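You operate a simulated robot arm through the tools that you are given. There is no shell and no other tool. Be economical: measure what you need, move in short steps, check, and stop when the job is done.

Carry out the task below with a simulated two-armed robot. There is one attempt and no reset: what you move stays moved.

## Task
Put the 23 micron blue-banded film roll from the sample bench top on the job card spot on the console desk and the 17 micron blue-banded film roll on the free corner of the side table. Put the green tape roll on the sample bench upper shelf away on the low shelf of the checking bench. Take the orange pad and leave it on the sample bench top. Fetch the long yellow pad and set it on the white cream-clipped job card. Take the pleated filter from the sample bench top and put it on top of the square yellow pad. Put one of the tan-banded cores from the worktop of the feed supplies rack in the capped tray. Fetch the brown-labelled core with the largest size on its label from the worktop of the feed supplies rack and stand it on the sample bench upper shelf. Stack the 30 mm grey spacer block from the top of the feed table on top of the 45 mm grey spacer block. Stack the 80 patch film roll from the top of the feed table on top of the 100 patch film roll. Take the wide yellow strap on the top of the feed table and put it away on the upper shelf of the bagger spares rack. The order is free. Set down upright: pleated filter, brown-labelled core.

Only the result counts: the job must be done as asked and must still hold three seconds after the hand-in. Knocking over, shifting, dropping, spilling or breaking anything else fails it.

## Robot
Two 7-joint arms with fingered hands on one trunk, on a base that drives. Base frame: it is fixed to the floor where the robot stands at the start and does not move with it; the origin is under the middle of the robot, x ahead of it, y to its left, z up; the surface under the hand at the start is at about z = 800. Lengths are in mm, angles in rad, forces in N, time in s.
The left shoulder is at the start at [70, 125, 1050], the right one opposite. With the tool pointing down near the work surface each hand reaches from about 480 to 880 mm from the robot's upright axis, wherever it stands, measured 20 degrees to its own side. Places, roughly: blue-banded film roll [500, 0, 1000]; brown-labelled core [750, -3750, 1000]; capped tray [500, -4250, 1000]; cream-clipped job card [500, 750, 500]; free corner of the side table (20x18 cm) [-1820, 3200, 780]; green tape roll (8x8x4 cm) [500, 0, 500]; grey spacer block [-2250, -3250, 750]; job card spot on the console desk (26x13 cm) [-1880, 200, 900]; long yellow pad (9x6x4 cm) [500, 400, 500]; low shelf of the checking bench [-5200, -14900, 400]; orange pad (9x6x4 cm) [500, 200, 500]; patch film roll [-2250, -3500, 1000]; pleated filter [500, -750, 750]; sample bench top [700, 100, 800]; sample bench upper shelf [700, 100, 500]; square yellow pad (6x6x4 cm) [400, -700, 800]; tan-banded core [500, -3750, 1000]; upper shelf of the bagger spares rack [800, -5000, 800]; wide yellow strap (7x7x5 cm) [-2300, -2600, 900]. Payload 4 kg a hand.
The TCP of each hand is the grasp point between the finger pads, 29 mm short of the fingertips. In the tool frame z runs along the fingers and y along their closing line. The gripper opens to 100 mm. The gripper's body begins 34 mm behind the TCP. The gripper is a hand of 5 fingers: y runs from the thumb to the fingers, the wrist lies at [-15, -105, -177] in the tool frame.
Orientation is told as [roll, pitch, yaw] about the base's x, y, z axes, in that order, counted from this pose: with the fingers straight down and the wrist toward the robot, the tool's x, y and z point along [0, 1, 0], [1, 0, 0] and [0, 0, -1] of the base frame.

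## Interface
- The arms move only by the tool jog_arm. It takes "left_series", "right_series" or both (then of equal length, played together; a hand with none holds still); each is a list of rows, each a list of 6 numbers: the shift along the base's x, y, z in units of 25 mm (1.0 is 25 mm), then the turn, a rotation vector about the base's x, y, z in units of 4 degrees (1.0 is 4 degrees). In form: [[tx, ty, tz, rx, ry, rz], ...]. A call has 1 to 20 rows; each row shifts and turns the commanded pose from where the row before left it. A call with a number of a shift or a turn outside -1 to 1 is refused whole. Rows are played at 5 a second. More than 50 mm and 0.15 rad between two rows, and nothing of the call is played. Where a pose cannot be reached the arm comes as near as it can. A force on the tool above 40 N (or 10 N above the force at the start of the call, whichever is more), or a blocked arm, ends the call early, and 0.2 s more pass. In this call time passes only in rows, and 0.2 s behind the last. It gives the time, the measured TCP pose, the force on the tool (base axes), the opening and the grip force at its end, in the units of the frame above (readings bear some noise), with the torque about the TCP (base axes, N m) and any sound that the robot's microphone picked up, and new pictures: "show" is both (left out), scene, wrist or none (wrist: the cameras of the hands that moved).
- Cameras (640 x 400 px; columns grow to the right, rows downward): "scene" is now at [169.5, -24.1, 1182.3]; the picture's right is [-0.30, -0.95, 0.00], its down [-0.51, 0.16, -0.84] and it looks along [0.81, -0.25, -0.53] (base axes); focal length 214 px, centre (320, 200). "left" rides on the left gripper at [-66, -86, -121] in its tool frame; the picture's right is [-0.76, -0.31, 0.58], its down [0.59, -0.70, 0.40] and it looks along [0.28, 0.64, 0.71] (tool axes); focal length 247 px, centre (320, 200). "right" rides on the right gripper at [66, -86, -121] in its tool frame; the picture's right is [-0.76, 0.31, -0.58], its down [-0.59, -0.70, 0.40] and it looks along [-0.28, 0.64, 0.71] (tool axes); focal length 247 px, centre (320, 200). There is no depth. A picture from a camera that has moved, and an enlarged one, comes with that camera's place and axes in the base frame and with its lens.
- lift_body(by): slides the trunk up (or, below 0, down) by that many mm; the arms and the scene camera ride with it, the base frame stays. It gives what a move gives, with no picture.
- base_move(legs): drives the robot by 1 to 6 legs, each [ahead, turn to the left] in mm and rad, along the robot's own axes; the way and the turn of a leg run together, so that a leg with both is an arc; at most 1500 mm and 3.142 rad a leg. The arms and the cameras ride along, it lands a little off, and it stops where it bumps. It gives what a move gives, and a new picture of the scene camera.
- move_fingers(index, middle, ring, little, thumb_bend, thumb_turn, hand): sets how far each is bent, from 0 (flat) to 1 (curled in); at 0.3 the hand is open as for a grip, at 0.7 the pads meet at the TCP. One left out holds its place. A second passes; each finger stops where it meets its share of the squeeze, and holds until it gets a number again. It is the only way to open and close the hand. It gives what a move gives, with no picture; readings hold the bend of each and the force on index, middle, ring, little, thumb and palm. thumb_turn goes from beside the hand (0) to across from the fingers (1), as for a grip.
- pan_tilt(pan, tilt): turns the head with the scene camera to pan (to the left, within 1.396 rad either way) and tilt (down, from -0.506 to 1.204), counted from straight ahead of the robot. It gives what a move gives, and a new picture of the scene camera.
- zoom(camera, box): a new picture of the part [left, top, right, bottom] of that camera's present view, enlarged. It takes no simulated time.
- sign_off(): hands the job in; it is judged then, once.

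Work in short steps. Places have to be worked out from the pictures, the camera data and where the tool is seen: move nearer, look again, correct. Check each grasp and each placing, and mend what went wrong. You have 546 turns and 360 pictures in all, those below and enlarged ones among them. Open the grippers and draw the arms clear of the work before you hand the job in, unless the task says otherwise; then end with one line.

The tools are called as a command line: name --argument value ..., lists and objects as JSON in quotes. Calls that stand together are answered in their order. jog_arm: Moves the arms, as the interface text tells. Its arguments: {"type":"object","properties":{"left_series":{"type":"array"},"right_series":{"type":"array"},"show":{"type":"string","enum":["both","scene","wrist","none"]}},"required":[]} The other tools are called the same way: lift_body (by) slides the trunk up or down; move_fingers (index, middle, ring, little, thumb_bend, thumb_turn, hand) moves the fingers one by one; base_move (legs) drives the base; pan_tilt (pan, tilt) turns the head that bears the scene camera; zoom (camera, box) takes an enlarged picture of a part of a camera's view; sign_off () hands the job in.

At the start:

```text
time_s: 0.0
left_ee_pos: [495.9, 232.5, 1121.3]
left_orientation: [-0.001, 0.0, 0.001]
left_ft_force: [0.2, -0.4, 0.0]
left_wrist_torque: [-0.02, -0.01, 0.03]
left_grip_width: 99.9
left_finger_force: 0.1
left_shape: jaw
left_bend: [0.3, 0.3, 0.3, 0.3, 0.3, 0.98]
left_finger forces: [0.1, 0.1, 0.0, 0.0, 0.0, 0.1]
right_ee_pos: [477.2, -209.2, 1151.6]
right_orientation: [-0.001, 0.001, 0.0]
right_ft_force: [0.1, 0.1, 0.4]
right_wrist_torque: [0.01, -0.01, -0.01]
right_grip_width: 99.7
right_finger_force: 0.0
right_shape: jaw
right_bend: [0.3, 0.3, 0.3, 0.3, 0.3, 0.98]
right_finger forces: [0.1, 0.0, 0.1, 0.0, 0.0, 0.0]
trunk travel left (down, up): [-250.0, 497.0]
robot x, y, heading: [-0.1, -0.0, -0.002]
head pan, tilt: [-0.304, 0.564]
```

scene: 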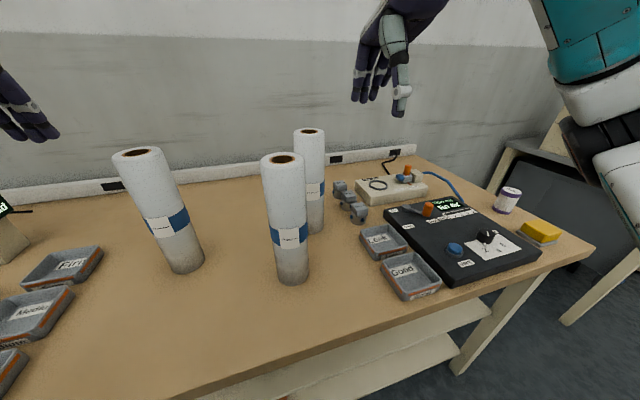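
right: 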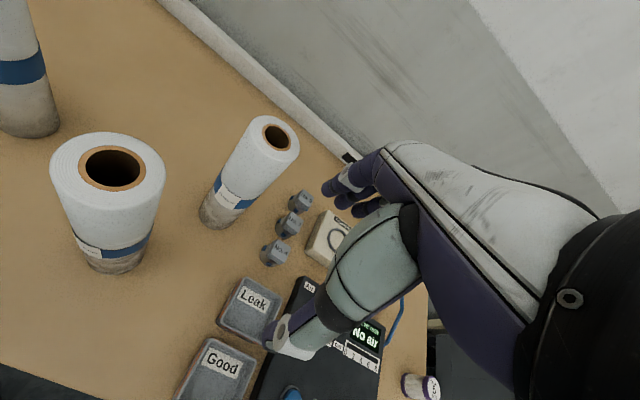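
left: 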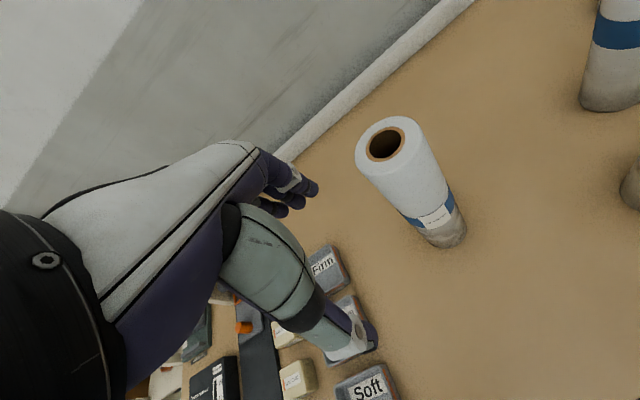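

Three blue-banded rolls stand on the bench. I zoom on their labels to read the microns.

zoom --camera "scene" --box '[100, 120, 340, 290]'

pan_tilt --pan 0.6 --tilt 0.7

pan_tilt --pan -0.8 --tilt 0.7

```text
2.35 times, centred on (220, 205) of scene
camera zoom: at [169.5, -24.1, 1182.3], right [-0.3, -0.95, 0.0], down [-0.51, 0.16, -0.84], along [0.81, -0.25, -0.53], focal length 505 px, centre (555, 188)
```

zoom: 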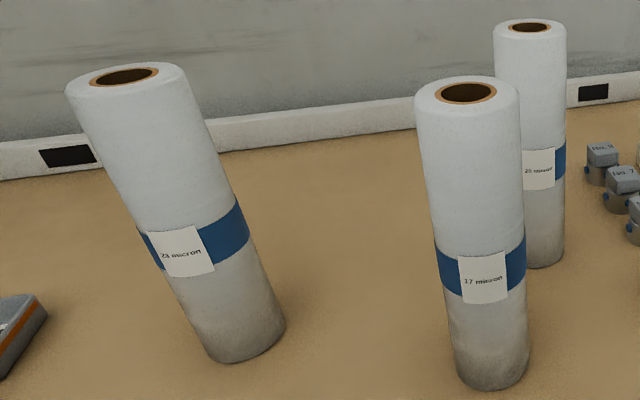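

```text
time_s: 1.2
left_ee_pos: [496.5, 233.0, 1121.0]
left_orientation: [0.0, 0.0, 0.0]
left_ft_force: [-0.8, -0.1, 0.5]
left_wrist_torque: [0.06, 0.03, -0.03]
left_grip_width: 99.8
left_finger_force: 0.0
left_shape: jaw
left_bend: [0.3, 0.3, 0.3, 0.3, 0.3, 0.98]
left_finger forces: [0.0, 0.1, 0.0, 0.0, 0.1, 0.0]
right_ee_pos: [476.2, -208.9, 1151.6]
right_orientation: [0.0, 0.001, 0.0]
right_ft_force: [-0.4, 0.0, 0.8]
right_wrist_torque: [0.03, 0.03, 0.02]
right_grip_width: 100.0
right_finger_force: 0.0
right_shape: jaw
right_bend: [0.3, 0.3, 0.3, 0.3, 0.3, 0.98]
right_finger forces: [0.0, 0.1, 0.2, 0.1, 0.1, 0.1]
trunk travel left (down, up): [-250.0, 497.0]
robot x, y, heading: [-1.7, -0.1, 0.002]
head pan, tilt: [0.6, 0.7]
camera scene: at [154.3, 50.6, 1170.4], right [0.56, -0.83, 0.0], down [-0.53, -0.36, -0.76], along [0.63, 0.43, -0.64], focal length 214 px, centre (320, 200)
```

scene: 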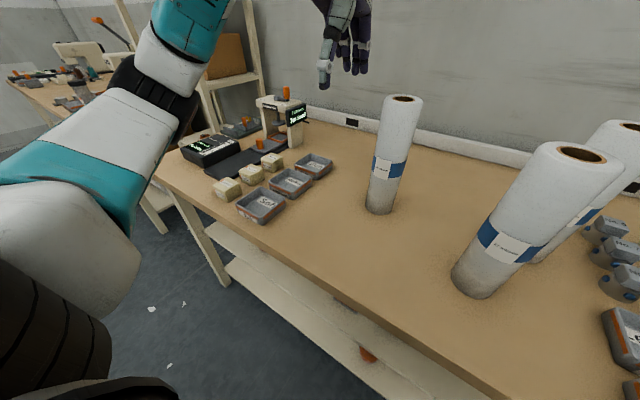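

```text
time_s: 2.7
left_ee_pos: [496.8, 232.7, 1121.1]
left_orientation: [0.0, -0.001, 0.0]
left_ft_force: [0.1, -0.2, 0.1]
left_wrist_torque: [0.0, -0.05, 0.0]
left_grip_width: 99.9
left_finger_force: 0.1
left_shape: jaw
left_bend: [0.3, 0.3, 0.3, 0.3, 0.3, 0.98]
left_finger forces: [0.0, 0.0, 0.1, 0.0, 0.1, 0.0]
right_ee_pos: [476.0, -208.7, 1152.1]
right_orientation: [0.0, 0.0, 0.0]
right_ft_force: [-0.2, 0.6, 0.1]
right_wrist_torque: [0.0, -0.02, 0.01]
right_grip_width: 99.8
right_finger_force: 0.0
right_shape: jaw
right_bend: [0.3, 0.3, 0.3, 0.3, 0.3, 0.98]
right_finger forces: [0.0, 0.0, 0.0, 0.1, 0.0, 0.0]
trunk travel left (down, up): [-250.0, 497.0]
robot x, y, heading: [2.2, -1.4, -0.001]
head pan, tilt: [-0.799, 0.7]
camera scene: at [143.5, -58.2, 1170.4], right [-0.72, -0.7, 0.0], down [-0.45, 0.46, -0.76], along [0.53, -0.55, -0.64], focal length 214 px, centre (320, 200)
```

scene: 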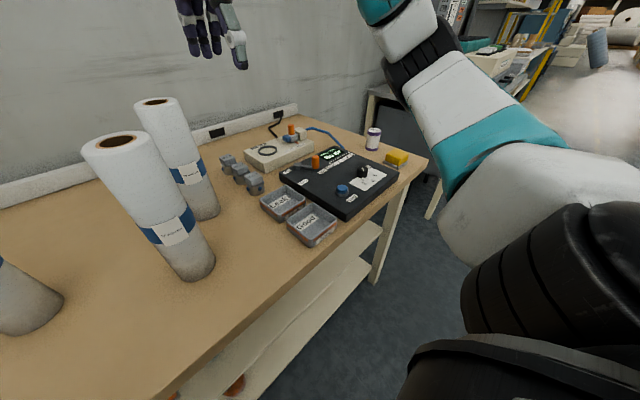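

The left roll reads 23 (or 25/28) and the near one 17, the far one 20. I move both hands above those two rolls for a check from the wrist cameras.

jog_arm --left_series '[[0.57, -0.49, 0, 0, 0, 0], [0.57, -0.49, 0, 0, 0, 0], [0.57, -0.49, 0, 0, 0, 0], [0.57, -0.49, 0, 0, 0, 0], [0.57, -0.49, 0, 0, 0, 0], [0.57, -0.49, 0, 0, 0, 0]]' --right_series '[[0.08, 0.97, -0.2, 0, 0, 0], [0.08, 0.97, -0.2, 0, 0, 0], [0.08, 0.97, -0.2, 0, 0, 0], [0.08, 0.97, -0.2, 0, 0, 0], [0.08, 0.97, -0.2, 0, 0, 0], [0.08, 0.97, -0.2, 0, 0, 0]]' --show "wrist"

pan_tilt --pan 0.2 --tilt 0.55

```text
time_s: 4.1
left_ee_pos: [581.3, 159.5, 1119.6]
left_orientation: [-0.001, -0.001, 0.0]
left_ft_force: [0.1, 0.0, -0.3]
left_wrist_torque: [0.0, -0.03, 0.02]
left_grip_width: 99.8
left_finger_force: 0.0
left_shape: jaw
left_bend: [0.3, 0.3, 0.3, 0.3, 0.3, 0.98]
left_finger forces: [0.1, 0.1, 0.1, 0.0, 0.0, 0.1]
right_ee_pos: [489.9, -61.1, 1122.6]
right_orientation: [0.001, 0.0, 0.0]
right_ft_force: [-0.6, -0.2, 0.4]
right_wrist_torque: [-0.01, 0.0, 0.02]
right_grip_width: 99.7
right_finger_force: 0.1
right_shape: jaw
right_bend: [0.3, 0.3, 0.3, 0.3, 0.3, 0.98]
right_finger forces: [0.0, 0.1, 0.0, 0.0, 0.0, 0.1]
trunk travel left (down, up): [-250.0, 497.0]
robot x, y, heading: [-0.6, 0.4, 0.001]
head pan, tilt: [-0.799, 0.7]
camera right: at [403.7, 3.6, 1243.9], right [0.31, -0.76, 0.58], down [-0.7, -0.59, -0.4], along [0.64, -0.28, -0.71], focal length 247 px, centre (320, 200)
camera left: at [495.1, 94.0, 1242.7], right [-0.31, -0.76, -0.58], down [-0.7, 0.59, -0.4], along [0.64, 0.28, -0.71], focal length 247 px, centre (320, 200)
```

right: 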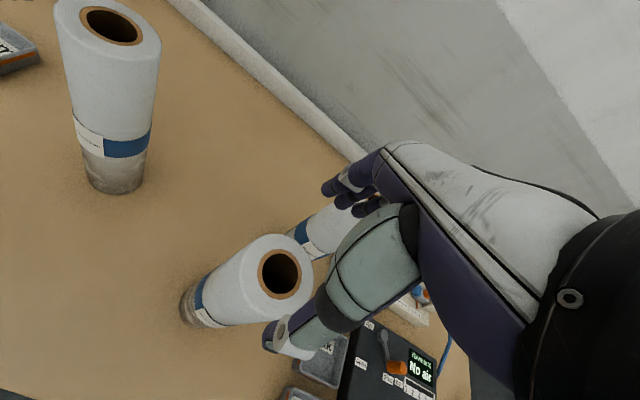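
left: 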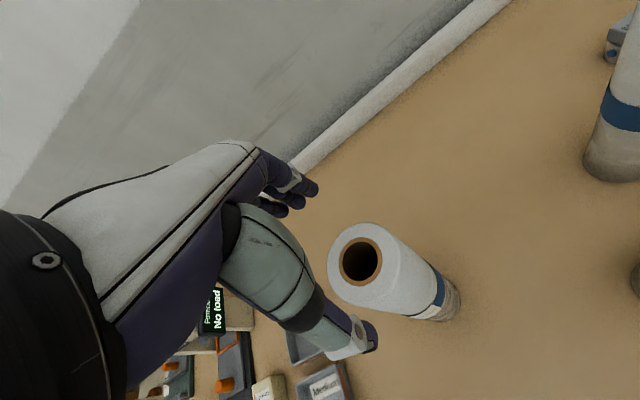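

```text
time_s: 5.4
left_ee_pos: [581.1, 159.7, 1119.3]
left_orientation: [0.001, 0.0, 0.001]
left_ft_force: [-0.1, 0.4, 0.1]
left_wrist_torque: [-0.03, 0.05, 0.05]
left_grip_width: 99.7
left_finger_force: 0.1
left_shape: jaw
left_bend: [0.3, 0.3, 0.3, 0.3, 0.3, 0.98]
left_finger forces: [0.0, 0.0, 0.0, 0.0, 0.0, 0.1]
right_ee_pos: [489.9, -63.5, 1122.4]
right_orientation: [0.001, -0.002, 0.001]
right_ft_force: [-0.2, 0.6, 0.0]
right_wrist_torque: [0.03, 0.01, 0.02]
right_grip_width: 99.8
right_finger_force: 0.2
right_shape: jaw
right_bend: [0.3, 0.3, 0.3, 0.3, 0.3, 0.98]
right_finger forces: [0.0, 0.1, 0.0, 0.1, 0.0, 0.1]
trunk travel left (down, up): [-250.0, 497.0]
robot x, y, heading: [-2.2, 2.8, -0.001]
head pan, tilt: [0.201, 0.55]
camera scene: at [172.2, 20.6, 1183.5], right [0.2, -0.98, 0.0], down [-0.51, -0.1, -0.85], along [0.84, 0.17, -0.52], focal length 214 px, centre (320, 200)
```

scene: 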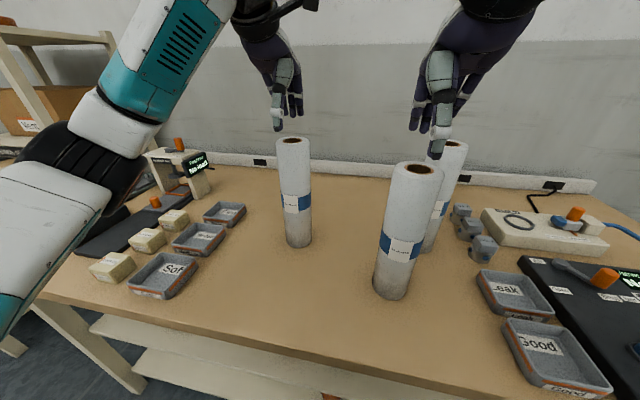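

Hands look centred above the rolls to within about a centimetre. I read the left label before descending.

zoom --camera "scene" --box '[275, 185, 325, 215]'

jog_arm --left_series '[[0, 0, -0.9, 0, 0, 0], [0, 0, -0.9, 0, 0, 0], [0, 0, -0.9, 0, 0, 0], [0, 0, -0.9, 0, 0, 0]]' --right_series '[[0, 0, -0.9, 0, 0, 0], [0, 0, -0.9, 0, 0, 0], [0, 0, -0.9, 0, 0, 0], [0, 0, -0.9, 0, 0, 0]]' --show "both"

```text
12.80 times, centred on (300, 200) of scene
camera zoom: at [172.2, 20.6, 1183.5], right [0.2, -0.98, 0.0], down [-0.51, -0.1, -0.85], along [0.84, 0.17, -0.52], focal length 2745 px, centre (576, 200)
```

zoom: 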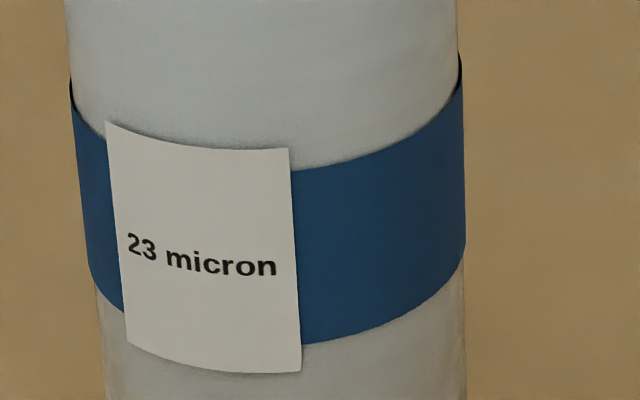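

```text
time_s: 6.4
left_ee_pos: [580.6, 159.3, 1031.9]
left_orientation: [-0.001, -0.001, 0.001]
left_ft_force: [0.5, 0.6, 0.4]
left_wrist_torque: [0.02, 0.03, -0.04]
left_grip_width: 99.9
left_finger_force: 0.0
left_shape: jaw
left_bend: [0.3, 0.3, 0.3, 0.3, 0.3, 0.98]
left_finger forces: [1.1, 0.0, 0.0, 0.0, 0.2, 0.1]
right_ee_pos: [487.6, -61.3, 1035.1]
right_orientation: [0.001, -0.004, 0.0]
right_ft_force: [-1.3, -0.3, 8.9]
right_wrist_torque: [0.0, 0.32, -0.01]
right_grip_width: 99.8
right_finger_force: 0.0
right_shape: jaw
right_bend: [0.3, 0.3, 0.3, 0.3, 0.3, 0.98]
right_finger forces: [0.0, 0.1, 0.0, 0.0, 7.5, 0.0]
trunk travel left (down, up): [-250.0, 497.0]
robot x, y, heading: [1.1, 3.9, 0.001]
head pan, tilt: [0.201, 0.55]
camera scene: at [171.0, 20.7, 1184.0], right [0.2, -0.98, 0.0], down [-0.51, -0.1, -0.85], along [0.84, 0.17, -0.52], focal length 214 px, centre (320, 200)
camera right: at [401.3, 4.0, 1155.4], right [0.3, -0.76, 0.58], down [-0.7, -0.59, -0.4], along [0.64, -0.28, -0.71], focal length 247 px, centre (320, 200)
camera left: at [493.6, 94.4, 1154.3], right [-0.31, -0.76, -0.58], down [-0.7, 0.59, -0.4], along [0.64, 0.28, -0.71], focal length 247 px, centre (320, 200)
```

scene: 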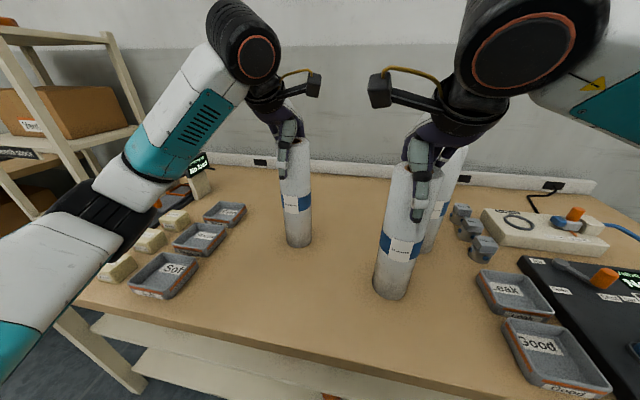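
right: 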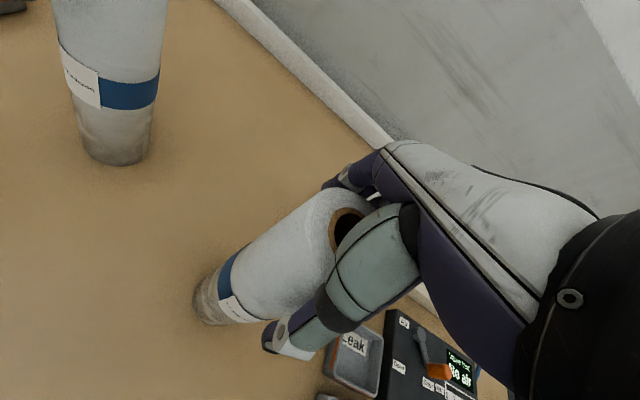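
left: 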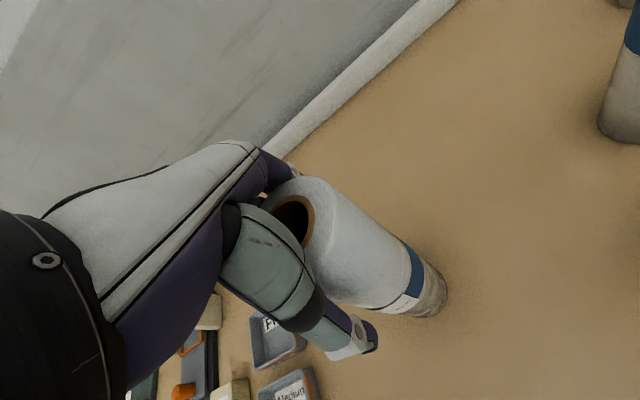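

The label reads 23 micron. The right thumb rides on the roll's rim, so I raise it, shift it 10 mm toward the robot and lower again.

jog_arm --right_series '[[0, 0, 1, 0, 0, 0], [-0.45, -0.1, 0.5, 0, 0, 0], [0, 0, -0.8, 0, 0, 0], [0, 0, -0.9, 0, 0, 0]]' --show "wrist"

move_fingers --hand "left" --index 0.75 --middle 0.75 --ring 0.75 --little 0.75 --thumb_bend 0.75

```text
time_s: 7.4
left_ee_pos: [581.0, 160.6, 1032.0]
left_orientation: [0.0, 0.001, -0.001]
left_ft_force: [1.5, -1.3, 1.8]
left_wrist_torque: [0.01, 0.01, 0.0]
left_grip_width: 100.1
left_finger_force: 0.1
left_shape: jaw
left_bend: [0.3, 0.3, 0.3, 0.3, 0.3, 0.98]
left_finger forces: [1.7, 0.0, 0.1, 0.0, 0.5, 0.0]
right_ee_pos: [478.4, -65.5, 1029.7]
right_orientation: [0.002, -0.001, 0.0]
right_ft_force: [1.3, 0.4, 5.7]
right_wrist_torque: [0.03, 0.01, -0.01]
right_grip_width: 99.6
right_finger_force: 0.1
right_shape: jaw
right_bend: [0.29, 0.3, 0.3, 0.3, 0.3, 0.98]
right_finger forces: [4.3, 0.0, 0.1, 0.0, 2.4, 0.0]
trunk travel left (down, up): [-250.0, 497.0]
robot x, y, heading: [-2.0, 1.0, 0.0]
head pan, tilt: [0.201, 0.55]
camera right: at [392.2, -0.1, 1150.0], right [0.31, -0.76, 0.58], down [-0.7, -0.59, -0.4], along [0.64, -0.28, -0.71], focal length 247 px, centre (320, 200)
```

right: 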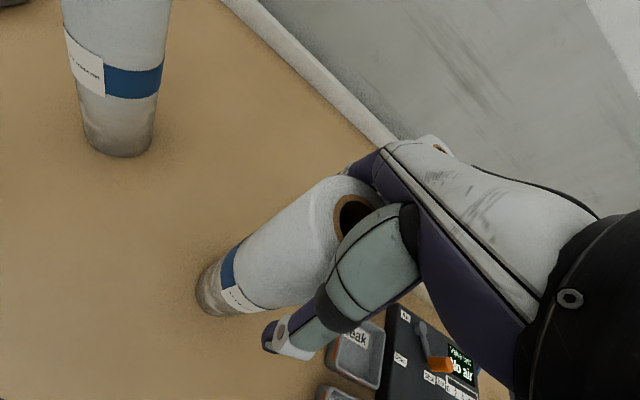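

```text
time_s: 8.4
left_ee_pos: [579.5, 160.5, 1032.3]
left_orientation: [0.001, -0.002, 0.0]
left_ft_force: [2.0, 2.3, 7.3]
left_wrist_torque: [0.2, -0.08, -0.04]
left_grip_width: 63.8
left_finger_force: 34.0
left_shape: fingers
left_bend: [0.38, 0.53, 0.67, 0.75, 0.59, 0.96]
left_finger forces: [20.9, 6.6, 7.1, 0.0, 32.3, 0.0]
right_ee_pos: [478.5, -66.6, 1027.4]
right_orientation: [-0.001, -0.001, -0.002]
right_ft_force: [1.7, 1.2, 7.9]
right_wrist_torque: [0.07, 0.04, 0.0]
right_grip_width: 99.9
right_finger_force: 0.0
right_shape: jaw
right_bend: [0.29, 0.3, 0.3, 0.3, 0.3, 0.98]
right_finger forces: [5.1, 0.1, 0.0, 0.0, 3.1, 0.0]
trunk travel left (down, up): [-250.0, 497.0]
robot x, y, heading: [1.8, 0.8, 0.005]
head pan, tilt: [0.201, 0.55]
```

Left grip is firm (thumb 32 N against three fingers). I close the right hand too.

move_fingers --hand "right" --index 0.75 --middle 0.75 --ring 0.75 --little 0.75 --thumb_bend 0.75

jog_arm --left_series '[[0, 0, 0.5, 0, 0, 0], [0, 0, 1, 0, 0, 0], [0, 0, 1, 0, 0, 0]]' --right_series '[[0, 0, 0.5, 0, 0, 0], [0, 0, 1, 0, 0, 0], [0, 0, 1, 0, 0, 0]]' --show "scene"

```text
time_s: 9.4
left_ee_pos: [579.7, 162.7, 1032.7]
left_orientation: [0.001, -0.002, 0.0]
left_ft_force: [2.4, 1.6, 8.9]
left_wrist_torque: [0.18, -0.14, -0.07]
left_grip_width: 64.3
left_finger_force: 34.1
left_shape: fingers
left_bend: [0.38, 0.53, 0.67, 0.75, 0.59, 0.96]
left_finger forces: [21.3, 6.9, 7.3, 0.1, 32.5, 0.0]
right_ee_pos: [478.3, -65.7, 1029.3]
right_orientation: [0.0, 0.0, -0.001]
right_ft_force: [2.5, -1.0, 12.7]
right_wrist_torque: [-0.22, -0.18, 0.12]
right_grip_width: 64.0
right_finger_force: 35.8
right_shape: fingers
right_bend: [0.37, 0.51, 0.62, 0.75, 0.63, 0.96]
right_finger forces: [23.5, 6.7, 7.1, 0.0, 34.5, 0.0]
trunk travel left (down, up): [-250.0, 497.0]
robot x, y, heading: [-4.1, -1.2, -0.001]
head pan, tilt: [0.201, 0.55]
```

```text
time_s: 10.2
left_ee_pos: [581.2, 159.0, 1093.4]
left_orientation: [-0.001, 0.005, 0.001]
left_ft_force: [0.4, 0.2, -6.8]
left_wrist_torque: [0.09, -0.04, -0.01]
left_grip_width: 64.3
left_finger_force: 29.1
left_shape: fingers
left_bend: [0.38, 0.54, 0.69, 0.75, 0.59, 0.95]
left_finger forces: [18.3, 5.6, 6.0, 0.0, 29.0, 0.0]
right_ee_pos: [477.5, -66.3, 1090.0]
right_orientation: [0.001, 0.002, 0.001]
right_ft_force: [0.6, 0.0, -5.1]
right_wrist_torque: [-0.07, -0.04, 0.01]
right_grip_width: 63.9
right_finger_force: 31.0
right_shape: fingers
right_bend: [0.37, 0.53, 0.64, 0.75, 0.63, 0.95]
right_finger forces: [19.6, 5.4, 6.0, 0.1, 30.8, 0.1]
trunk travel left (down, up): [-250.0, 497.0]
robot x, y, heading: [-1.6, 1.9, -0.003]
head pan, tilt: [0.201, 0.55]
camera scene: at [172.3, 20.6, 1183.5], right [0.2, -0.98, 0.0], down [-0.51, -0.1, -0.85], along [0.84, 0.17, -0.52], focal length 214 px, centre (320, 200)
```

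scene: 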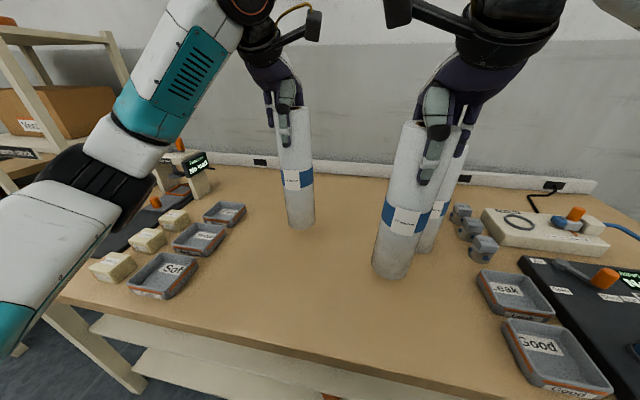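

Both rolls are lifted and hang straight. I raise the trunk for clearance, back away and turn to see the room.

lift_body --by 150

base_move --legs '[[-500, 0]]'

base_move --legs '[[0, 1.57]]'

base_move --legs '[[0, 1.57]]'

```text
time_s: 11.9
left_ee_pos: [582.8, 159.9, 1242.6]
left_orientation: [0.0, 0.002, -0.002]
left_ft_force: [-0.5, 0.0, -6.5]
left_wrist_torque: [0.07, -0.02, 0.0]
left_grip_width: 64.2
left_finger_force: 29.3
left_shape: fingers
left_bend: [0.38, 0.54, 0.69, 0.75, 0.59, 0.95]
left_finger forces: [18.0, 5.6, 6.0, 0.0, 28.7, 0.0]
right_ee_pos: [479.3, -66.0, 1238.5]
right_orientation: [-0.001, 0.004, 0.0]
right_ft_force: [0.7, -0.1, -6.5]
right_wrist_torque: [-0.03, -0.03, -0.03]
right_grip_width: 64.0
right_finger_force: 30.6
right_shape: fingers
right_bend: [0.37, 0.53, 0.64, 0.75, 0.63, 0.95]
right_finger forces: [19.6, 5.5, 5.8, 0.0, 30.7, 0.0]
trunk travel left (down, up): [-400.0, 347.0]
robot x, y, heading: [1.4, 1.2, -0.003]
head pan, tilt: [0.201, 0.55]
```

```text
time_s: 14.9
left_ee_pos: [83.4, 159.7, 1242.6]
left_orientation: [0.0, 0.002, 0.001]
left_ft_force: [0.2, -0.7, -5.8]
left_wrist_torque: [0.07, 0.01, -0.01]
left_grip_width: 64.4
left_finger_force: 29.1
left_shape: fingers
left_bend: [0.38, 0.54, 0.69, 0.75, 0.59, 0.95]
left_finger forces: [18.1, 5.6, 5.9, 0.0, 28.7, 0.1]
right_ee_pos: [-19.3, -64.9, 1237.7]
right_orientation: [0.001, 0.002, 0.002]
right_ft_force: [-0.5, 0.2, -7.8]
right_wrist_torque: [-0.04, 0.01, -0.04]
right_grip_width: 63.7
right_finger_force: 31.2
right_shape: fingers
right_bend: [0.37, 0.53, 0.64, 0.75, 0.63, 0.95]
right_finger forces: [19.6, 5.4, 5.9, 0.0, 30.7, 0.0]
trunk travel left (down, up): [-400.0, 347.0]
robot x, y, heading: [-497.5, -3.2, 0.002]
head pan, tilt: [0.201, 0.55]
camera scene: at [-363.4, 20.4, 1336.9], right [0.2, -0.98, 0.0], down [-0.51, -0.11, -0.85], along [0.83, 0.17, -0.52], focal length 214 px, centre (320, 200)
```

scene: 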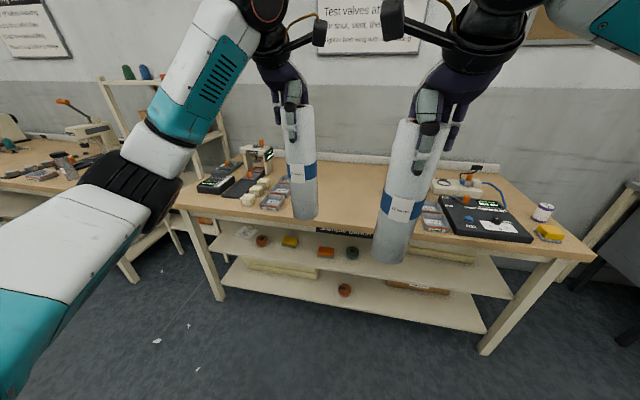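

```text
time_s: 19.2
left_ee_pos: [-661.0, 580.0, 1243.5]
left_orientation: [0.001, 0.001, 1.579]
left_ft_force: [0.0, -0.1, -7.2]
left_wrist_torque: [0.02, 0.08, 0.02]
left_grip_width: 63.8
left_finger_force: 27.1
left_shape: fingers
left_bend: [0.38, 0.54, 0.69, 0.75, 0.59, 0.95]
left_finger forces: [16.3, 5.5, 6.2, 0.0, 26.0, 0.0]
right_ee_pos: [-435.0, 478.6, 1238.4]
right_orientation: [0.0, 0.002, 1.577]
right_ft_force: [-0.7, 0.2, -6.6]
right_wrist_torque: [0.02, -0.06, 0.0]
right_grip_width: 63.2
right_finger_force: 29.4
right_shape: fingers
right_bend: [0.37, 0.53, 0.64, 0.75, 0.63, 0.95]
right_finger forces: [18.3, 5.3, 6.0, 0.1, 28.4, 0.1]
trunk travel left (down, up): [-400.0, 347.0]
robot x, y, heading: [-495.5, -5.1, 1.574]
head pan, tilt: [0.201, 0.55]
camera scene: at [-517.9, 138.3, 1336.8], right [0.98, 0.21, 0.0], down [0.11, -0.51, -0.85], along [-0.18, 0.83, -0.52], focal length 214 px, centre (320, 200)
```

scene: 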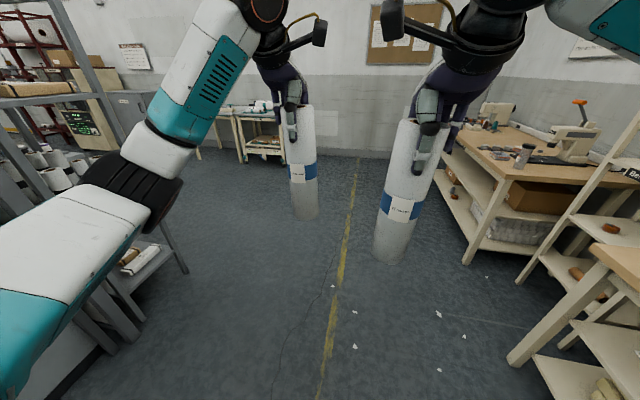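

```text
time_s: 23.6
left_ee_pos: [-1078.6, -165.0, 1243.0]
left_orientation: [-0.001, 0.002, -3.133]
left_ft_force: [0.1, -0.4, -6.4]
left_wrist_torque: [-0.08, 0.02, 0.0]
left_grip_width: 63.3
left_finger_force: 26.0
left_shape: fingers
left_bend: [0.39, 0.55, 0.7, 0.75, 0.59, 0.95]
left_finger forces: [15.5, 5.3, 6.3, 0.1, 25.0, 0.0]
right_ee_pos: [-977.1, 61.6, 1238.9]
right_orientation: [0.001, 0.002, -3.132]
right_ft_force: [0.2, 0.3, -7.2]
right_wrist_torque: [0.05, -0.01, 0.01]
right_grip_width: 62.7
right_finger_force: 27.2
right_shape: fingers
right_bend: [0.38, 0.53, 0.65, 0.75, 0.63, 0.95]
right_finger forces: [17.0, 5.0, 6.1, 0.0, 26.4, 0.1]
trunk travel left (down, up): [-400.0, 347.0]
robot x, y, heading: [-497.3, 0.4, -3.133]
head pan, tilt: [0.201, 0.55]
camera scene: at [-634.9, -17.1, 1336.8], right [-0.21, 0.98, 0.0], down [0.51, 0.11, -0.85], along [-0.83, -0.18, -0.52], focal length 214 px, centre (320, 200)
```

scene: 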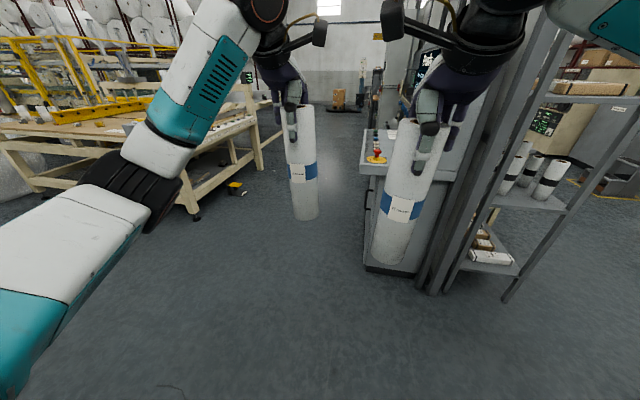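

The console desk is ahead slightly right, its shelf edge at about x = -1860. I drive nearer and look at it.

base_move --legs '[[450, 0]]'

pan_tilt --pan -0.3 --tilt 0.55

```text
time_s: 26.2
left_ee_pos: [-1522.2, -172.5, 1242.3]
left_orientation: [0.0, 0.002, -3.129]
left_ft_force: [0.4, -0.4, -6.5]
left_wrist_torque: [-0.05, 0.0, 0.0]
left_grip_width: 63.2
left_finger_force: 26.5
left_shape: fingers
left_bend: [0.39, 0.55, 0.7, 0.75, 0.59, 0.95]
left_finger forces: [15.6, 5.4, 6.2, 0.0, 25.3, 0.0]
right_ee_pos: [-1422.8, 55.5, 1239.2]
right_orientation: [0.0, 0.001, -3.129]
right_ft_force: [-0.4, 0.3, -7.3]
right_wrist_torque: [0.08, 0.02, -0.01]
right_grip_width: 62.6
right_finger_force: 27.6
right_shape: fingers
right_bend: [0.38, 0.53, 0.65, 0.75, 0.63, 0.95]
right_finger forces: [17.0, 5.3, 6.2, 0.0, 26.6, 0.1]
trunk travel left (down, up): [-400.0, 347.0]
robot x, y, heading: [-944.8, -4.3, -3.131]
head pan, tilt: [0.201, 0.55]
camera scene: at [-1080.7, -22.0, 1336.7], right [-0.21, 0.98, 0.0], down [0.51, 0.11, -0.85], along [-0.83, -0.18, -0.52], focal length 214 px, centre (320, 200)
```

scene: 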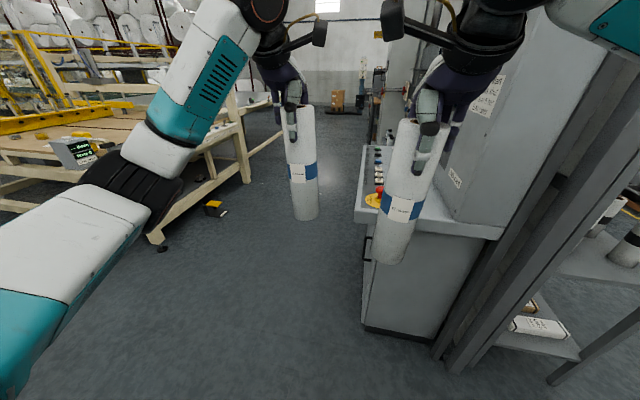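

```text
time_s: 27.2
left_ee_pos: [-1522.1, -170.8, 1243.0]
left_orientation: [0.0, 0.002, -3.13]
left_ft_force: [0.2, 0.5, -6.7]
left_wrist_torque: [-0.08, 0.04, -0.01]
left_grip_width: 63.2
left_finger_force: 26.1
left_shape: fingers
left_bend: [0.39, 0.55, 0.7, 0.75, 0.59, 0.95]
left_finger forces: [15.6, 5.5, 6.2, 0.0, 25.3, 0.0]
right_ee_pos: [-1421.6, 55.6, 1238.3]
right_orientation: [-0.001, 0.001, -3.129]
right_ft_force: [-0.1, 0.1, -6.1]
right_wrist_torque: [0.03, 0.03, 0.03]
right_grip_width: 62.5
right_finger_force: 27.7
right_shape: fingers
right_bend: [0.38, 0.53, 0.65, 0.75, 0.63, 0.95]
right_finger forces: [17.0, 5.2, 6.1, 0.1, 26.6, 0.0]
trunk travel left (down, up): [-400.0, 347.0]
robot x, y, heading: [-941.0, -9.0, -3.13]
head pan, tilt: [-0.3, 0.55]
camera scene: at [-1078.4, 22.4, 1336.8], right [0.28, 0.96, 0.0], down [0.5, -0.15, -0.85], along [-0.82, 0.24, -0.52], focal length 214 px, centre (320, 200)
```

scene: 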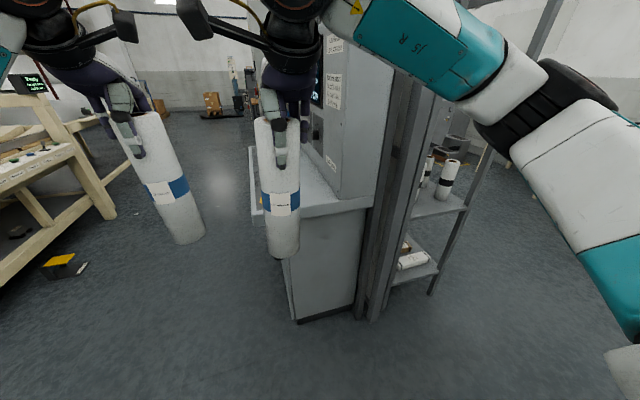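

The console desk's front faces -y and runs along x. I go around to face it from the -y side, first stopping well back.

base_move --legs '[[0, 0.79], [1030, 0], [0, -2.372]]'

pan_tilt --pan 0 --tilt 0.4

```text
time_s: 40.3
left_ee_pos: [-1844.1, -187.4, 1242.9]
left_orientation: [-0.001, 0.002, 1.634]
left_ft_force: [0.4, -0.6, -5.9]
left_wrist_torque: [-0.01, 0.07, 0.02]
left_grip_width: 62.1
left_finger_force: 24.3
left_shape: fingers
left_bend: [0.39, 0.55, 0.7, 0.75, 0.59, 0.94]
left_finger forces: [14.7, 5.2, 6.4, 0.0, 23.0, 0.1]
right_ee_pos: [-1612.3, -277.2, 1238.3]
right_orientation: [0.001, 0.001, 1.633]
right_ft_force: [0.5, -0.4, -7.3]
right_wrist_torque: [0.0, -0.06, 0.0]
right_grip_width: 61.8
right_finger_force: 25.3
right_shape: fingers
right_bend: [0.38, 0.53, 0.65, 0.75, 0.63, 0.95]
right_finger forces: [15.2, 5.0, 6.0, 0.0, 24.2, 0.0]
trunk travel left (down, up): [-400.0, 347.0]
robot x, y, heading: [-1651.6, -756.8, 1.635]
head pan, tilt: [-0.3, 0.55]
camera scene: at [-1631.7, -620.1, 1336.8], right [0.97, -0.23, 0.0], down [-0.12, -0.51, -0.85], along [0.2, 0.83, -0.52], focal length 214 px, centre (320, 200)
```

scene: 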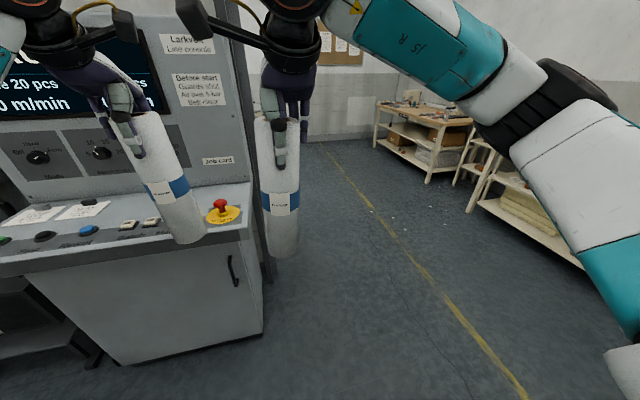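

```text
time_s: 41.1
left_ee_pos: [-1845.1, -186.9, 1243.6]
left_orientation: [-0.001, 0.002, 1.633]
left_ft_force: [-0.4, 0.1, -6.2]
left_wrist_torque: [0.03, 0.05, 0.05]
left_grip_width: 62.1
left_finger_force: 24.5
left_shape: fingers
left_bend: [0.39, 0.55, 0.7, 0.75, 0.59, 0.94]
left_finger forces: [14.6, 5.2, 6.3, 0.1, 23.1, 0.0]
right_ee_pos: [-1612.7, -276.1, 1238.9]
right_orientation: [-0.002, 0.005, 1.633]
right_ft_force: [-0.4, 0.0, -6.8]
right_wrist_torque: [0.01, -0.07, -0.02]
right_grip_width: 61.9
right_finger_force: 25.8
right_shape: fingers
right_bend: [0.38, 0.53, 0.65, 0.75, 0.63, 0.95]
right_finger forces: [15.3, 5.0, 6.2, 0.1, 24.3, 0.0]
trunk travel left (down, up): [-400.0, 347.0]
robot x, y, heading: [-1651.5, -757.4, 1.633]
head pan, tilt: [0.0, 0.4]
camera scene: at [-1658.7, -615.0, 1350.5], right [1.0, 0.06, 0.0], down [0.02, -0.39, -0.92], along [-0.06, 0.92, -0.39], focal length 214 px, centre (320, 200)
```

scene: 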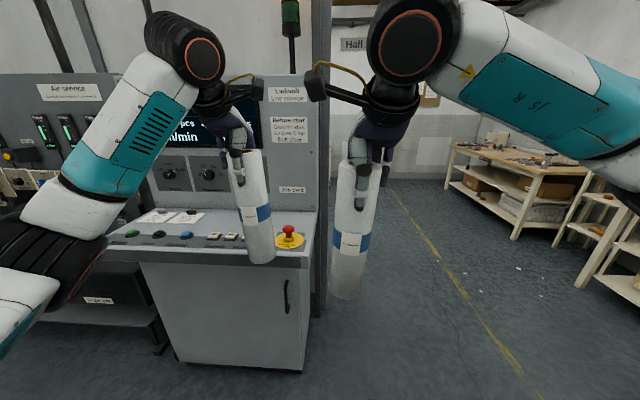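

The spot is under the "Job card" plate, between e-stop and panel, about [-1880, 200]. The held roll sits about 14 mm to the +x side of the left TCP. I drive forward 340 mm.

base_move --legs '[[340, 0]]'

pan_tilt --pan 0.35 --tilt 0.75

```text
time_s: 43.4
left_ee_pos: [-1869.1, 159.8, 1242.6]
left_orientation: [0.001, 0.004, 1.636]
left_ft_force: [0.7, 0.6, -6.6]
left_wrist_torque: [0.0, 0.1, -0.03]
left_grip_width: 62.3
left_finger_force: 24.6
left_shape: fingers
left_bend: [0.39, 0.55, 0.7, 0.75, 0.59, 0.94]
left_finger forces: [14.6, 5.4, 6.4, 0.0, 23.4, 0.0]
right_ee_pos: [-1637.4, 72.5, 1237.5]
right_orientation: [-0.003, 0.002, 1.638]
right_ft_force: [0.2, 0.5, -6.6]
right_wrist_torque: [-0.02, -0.02, 0.0]
right_grip_width: 61.8
right_finger_force: 26.3
right_shape: fingers
right_bend: [0.38, 0.53, 0.65, 0.75, 0.63, 0.95]
right_finger forces: [15.3, 5.3, 6.3, 0.0, 24.5, 0.1]
trunk travel left (down, up): [-400.0, 347.0]
robot x, y, heading: [-1671.1, -410.5, 1.637]
head pan, tilt: [0.0, 0.4]
camera scene: at [-1681.8, -266.9, 1350.4], right [1.0, 0.07, 0.0], down [0.03, -0.39, -0.92], along [-0.06, 0.92, -0.39], focal length 214 px, centre (320, 200)
```

scene: 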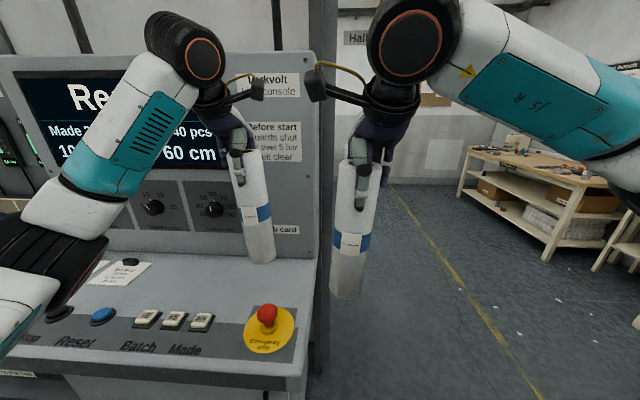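

```text
time_s: 44.2
left_ee_pos: [-1869.0, 159.3, 1242.8]
left_orientation: [0.0, 0.004, 1.638]
left_ft_force: [-0.5, 0.1, -6.6]
left_wrist_torque: [-0.02, 0.1, -0.01]
left_grip_width: 62.3
left_finger_force: 24.9
left_shape: fingers
left_bend: [0.39, 0.55, 0.7, 0.75, 0.59, 0.94]
left_finger forces: [14.8, 5.4, 6.4, 0.0, 23.4, 0.1]
right_ee_pos: [-1636.4, 71.1, 1239.3]
right_orientation: [0.0, 0.004, 1.637]
right_ft_force: [0.3, 0.6, -6.8]
right_wrist_torque: [0.03, -0.05, -0.01]
right_grip_width: 61.5
right_finger_force: 25.2
right_shape: fingers
right_bend: [0.38, 0.53, 0.65, 0.75, 0.63, 0.95]
right_finger forces: [15.2, 5.2, 6.2, 0.0, 24.5, 0.0]
trunk travel left (down, up): [-400.0, 347.0]
robot x, y, heading: [-1669.2, -408.8, 1.64]
head pan, tilt: [0.351, 0.75]
camera scene: at [-1709.1, -284.3, 1319.5], right [0.91, 0.4, 0.0], down [0.28, -0.62, -0.73], along [-0.3, 0.67, -0.68], focal length 214 px, centre (320, 200)
```

scene: 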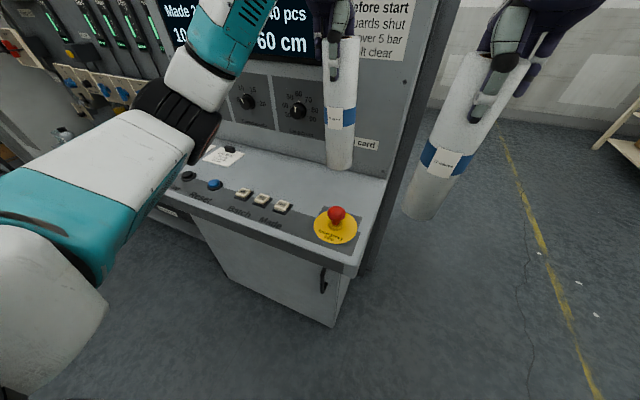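

Panel base is at about y = 300, so y = 190–200 is well inside the spot. I shift the left hand there and lower it close to the desk.

jog_arm --left_series '[[-0.5, 0.6, 0, 0, 0, 0], [-0.4, 0.6, 0, 0, 0, 0], [0, 0, -1, 0, 0, 0], [0, 0, -1, 0, 0, 0], [0, 0, -1, 0, 0, 0], [0, 0, -1, 0, 0, 0]]' --show "scene"

```text
time_s: 45.6
left_ee_pos: [-1893.0, 189.7, 1143.1]
left_orientation: [0.0, 0.001, 1.637]
left_ft_force: [0.1, 0.7, -6.2]
left_wrist_torque: [0.02, 0.05, 0.02]
left_grip_width: 62.2
left_finger_force: 24.8
left_shape: fingers
left_bend: [0.39, 0.55, 0.7, 0.75, 0.59, 0.94]
left_finger forces: [14.6, 5.4, 6.4, 0.0, 23.2, 0.0]
right_ee_pos: [-1635.9, 69.8, 1238.7]
right_orientation: [-0.001, 0.002, 1.637]
right_ft_force: [0.2, 0.5, -7.3]
right_wrist_torque: [0.01, -0.02, -0.04]
right_grip_width: 62.0
right_finger_force: 25.5
right_shape: fingers
right_bend: [0.38, 0.53, 0.65, 0.75, 0.63, 0.95]
right_finger forces: [15.3, 5.3, 6.1, 0.1, 24.5, 0.1]
trunk travel left (down, up): [-400.0, 347.0]
robot x, y, heading: [-1674.0, -413.5, 1.639]
head pan, tilt: [0.351, 0.75]
camera scene: at [-1709.4, -284.1, 1319.4], right [0.91, 0.41, 0.0], down [0.28, -0.62, -0.73], along [-0.3, 0.67, -0.68], focal length 214 px, centre (320, 200)
```

scene: 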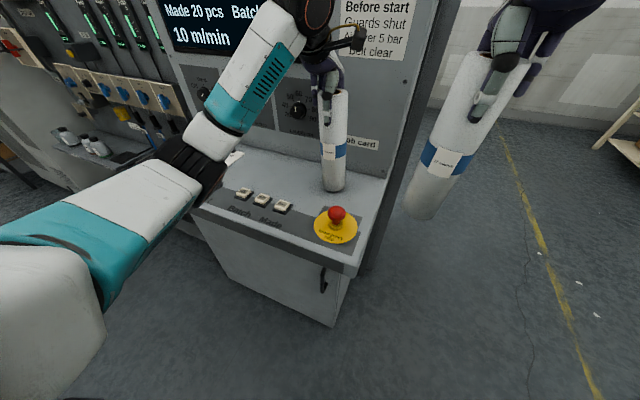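

Roll bottom should be about 10 mm above the desk. I lower in small steps.

jog_arm --left_series '[[0, 0, -0.2, 0, 0, 0], [0, 0, -0.2, 0, 0, 0], [0, 0, -0.1, 0, 0, 0]]' --show "none"

```text
time_s: 46.4
left_ee_pos: [-1890.2, 188.0, 1133.1]
left_orientation: [0.001, -0.005, 1.638]
left_ft_force: [0.4, -0.7, 6.7]
left_wrist_torque: [-0.19, 0.12, -0.02]
left_grip_width: 62.2
left_finger_force: 26.9
left_shape: fingers
left_bend: [0.39, 0.55, 0.7, 0.75, 0.59, 0.94]
left_finger forces: [15.7, 5.3, 6.9, 0.1, 25.8, 0.0]
right_ee_pos: [-1636.5, 70.0, 1238.9]
right_orientation: [0.0, -0.001, 1.636]
right_ft_force: [-0.5, -0.4, -7.6]
right_wrist_torque: [0.03, -0.05, 0.01]
right_grip_width: 61.6
right_finger_force: 25.7
right_shape: fingers
right_bend: [0.38, 0.53, 0.65, 0.75, 0.63, 0.95]
right_finger forces: [15.2, 5.2, 6.1, 0.0, 24.6, 0.0]
trunk travel left (down, up): [-400.0, 347.0]
robot x, y, heading: [-1673.1, -412.7, 1.642]
head pan, tilt: [0.351, 0.75]
```

The force reversed to +6.7 N: the roll rests on the desk. I open the left hand and lift off.

move_fingers --hand "left" --index 0.3 --middle 0.3 --ring 0.3 --little 0.3 --thumb_bend 0.3

jog_arm --left_series '[[0, 0, 0.4, 0, 0, 0], [0, 0, 0.8, 0, 0, 0], [0, 0, 1, 0, 0, 0], [0, 0, 1, 0, 0, 0], [0, -1, 1, 0, 0, 0], [0, -1, 0.5, 0, 0, 0]]' --show "scene"

```text
time_s: 47.4
left_ee_pos: [-1892.6, 186.9, 1131.6]
left_orientation: [-0.002, 0.002, 1.639]
left_ft_force: [0.9, -0.4, 1.5]
left_wrist_torque: [-0.01, 0.03, 0.02]
left_grip_width: 99.3
left_finger_force: 1.5
left_shape: fingers
left_bend: [0.3, 0.3, 0.3, 0.3, 0.3, 0.97]
left_finger forces: [1.4, 0.0, 0.0, 0.0, 1.1, 0.1]
right_ee_pos: [-1636.1, 69.7, 1238.4]
right_orientation: [-0.001, 0.001, 1.636]
right_ft_force: [-0.2, 0.2, -6.2]
right_wrist_torque: [0.02, -0.05, 0.03]
right_grip_width: 61.7
right_finger_force: 25.4
right_shape: fingers
right_bend: [0.38, 0.53, 0.65, 0.75, 0.63, 0.95]
right_finger forces: [15.2, 5.3, 6.1, 0.1, 24.5, 0.1]
trunk travel left (down, up): [-400.0, 347.0]
robot x, y, heading: [-1673.2, -410.6, 1.635]
head pan, tilt: [0.351, 0.75]
```

```text
time_s: 48.8
left_ee_pos: [-1890.4, 137.9, 1247.1]
left_orientation: [0.001, 0.001, 1.638]
left_ft_force: [-0.3, -0.3, -0.5]
left_wrist_torque: [0.02, 0.01, 0.0]
left_grip_width: 98.8
left_finger_force: 0.0
left_shape: fingers
left_bend: [0.3, 0.3, 0.3, 0.3, 0.3, 0.98]
left_finger forces: [0.0, 0.0, 0.1, 0.1, 0.1, 0.1]
right_ee_pos: [-1636.1, 69.1, 1238.3]
right_orientation: [-0.002, 0.0, 1.638]
right_ft_force: [0.1, -0.8, -6.0]
right_wrist_torque: [-0.04, -0.01, 0.01]
right_grip_width: 61.7
right_finger_force: 25.6
right_shape: fingers
right_bend: [0.38, 0.53, 0.65, 0.75, 0.63, 0.95]
right_finger forces: [15.3, 5.2, 6.2, 0.0, 24.4, 0.0]
trunk travel left (down, up): [-400.0, 347.0]
robot x, y, heading: [-1670.1, -411.4, 1.636]
head pan, tilt: [0.351, 0.75]
camera scene: at [-1708.9, -285.2, 1319.6], right [0.91, 0.41, 0.0], down [0.28, -0.62, -0.73], along [-0.3, 0.67, -0.68], focal length 214 px, centre (320, 200)
```

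scene: 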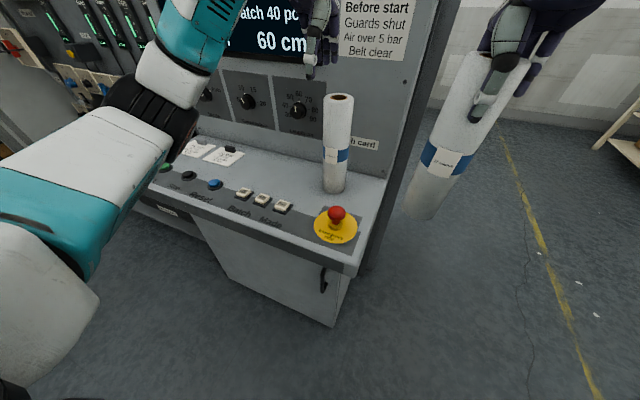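

The 23 micron roll stands at about [-1874, 197]. Next the 17 micron roll goes to the side table: I back away and drive up the aisle at x ≈ -800.

base_move --legs '[[-500, 0], [0, -1.007], [1037, 0], [0, 0.942], [1500, 0], [700, 0]]'

pan_tilt --pan 0.5 --tilt 0.4

```text
time_s: 72.4
left_ee_pos: [-980.1, 2476.5, 1246.5]
left_orientation: [0.001, 0.001, 1.578]
left_ft_force: [-1.0, -0.5, 0.5]
left_wrist_torque: [0.01, -0.01, -0.02]
left_grip_width: 98.9
left_finger_force: 0.1
left_shape: fingers
left_bend: [0.3, 0.3, 0.3, 0.3, 0.3, 0.98]
left_finger forces: [0.1, 0.1, 0.1, 0.0, 0.1, 0.0]
right_ee_pos: [-728.8, 2393.9, 1238.2]
right_orientation: [-0.002, 0.0, 1.579]
right_ft_force: [0.3, -0.1, -5.8]
right_wrist_torque: [0.02, -0.05, 0.01]
right_grip_width: 61.0
right_finger_force: 24.0
right_shape: fingers
right_bend: [0.39, 0.53, 0.65, 0.75, 0.63, 0.94]
right_finger forces: [14.3, 5.0, 6.3, 0.1, 23.1, 0.1]
trunk travel left (down, up): [-400.0, 347.0]
robot x, y, heading: [-790.0, 1915.4, 1.578]
head pan, tilt: [0.351, 0.75]
camera scene: at [-822.8, 2043.1, 1319.5], right [0.94, 0.35, 0.0], down [0.24, -0.64, -0.73], along [-0.26, 0.68, -0.68], focal length 214 px, centre (320, 200)
```

scene: 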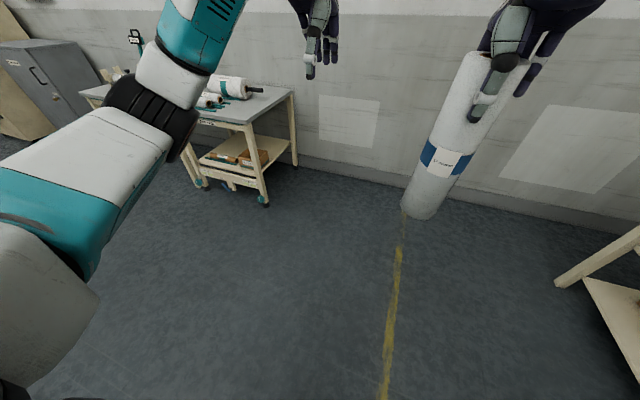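

```text
time_s: 73.2
left_ee_pos: [-979.2, 2476.9, 1246.8]
left_orientation: [0.0, 0.002, 1.578]
left_ft_force: [-0.2, -1.1, 0.9]
left_wrist_torque: [0.02, 0.01, -0.03]
left_grip_width: 98.9
left_finger_force: 0.2
left_shape: fingers
left_bend: [0.3, 0.3, 0.3, 0.3, 0.3, 0.98]
left_finger forces: [0.0, 0.0, 0.0, 0.0, 0.1, 0.0]
right_ee_pos: [-729.6, 2392.7, 1237.7]
right_orientation: [-0.001, 0.0, 1.577]
right_ft_force: [1.1, 0.5, -6.7]
right_wrist_torque: [-0.01, -0.04, 0.01]
right_grip_width: 61.2
right_finger_force: 24.1
right_shape: fingers
right_bend: [0.38, 0.53, 0.65, 0.75, 0.63, 0.94]
right_finger forces: [14.3, 5.2, 6.0, 0.0, 23.2, 0.1]
trunk travel left (down, up): [-400.0, 347.0]
robot x, y, heading: [-793.1, 1915.2, 1.585]
head pan, tilt: [0.499, 0.4]
camera scene: at [-838.7, 2046.0, 1350.5], right [0.88, 0.48, 0.0], down [0.19, -0.34, -0.92], along [-0.45, 0.81, -0.39], focal length 214 px, centre (320, 200)
```

scene: 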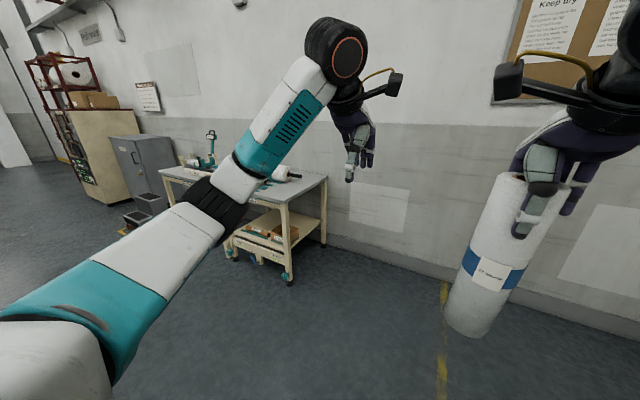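

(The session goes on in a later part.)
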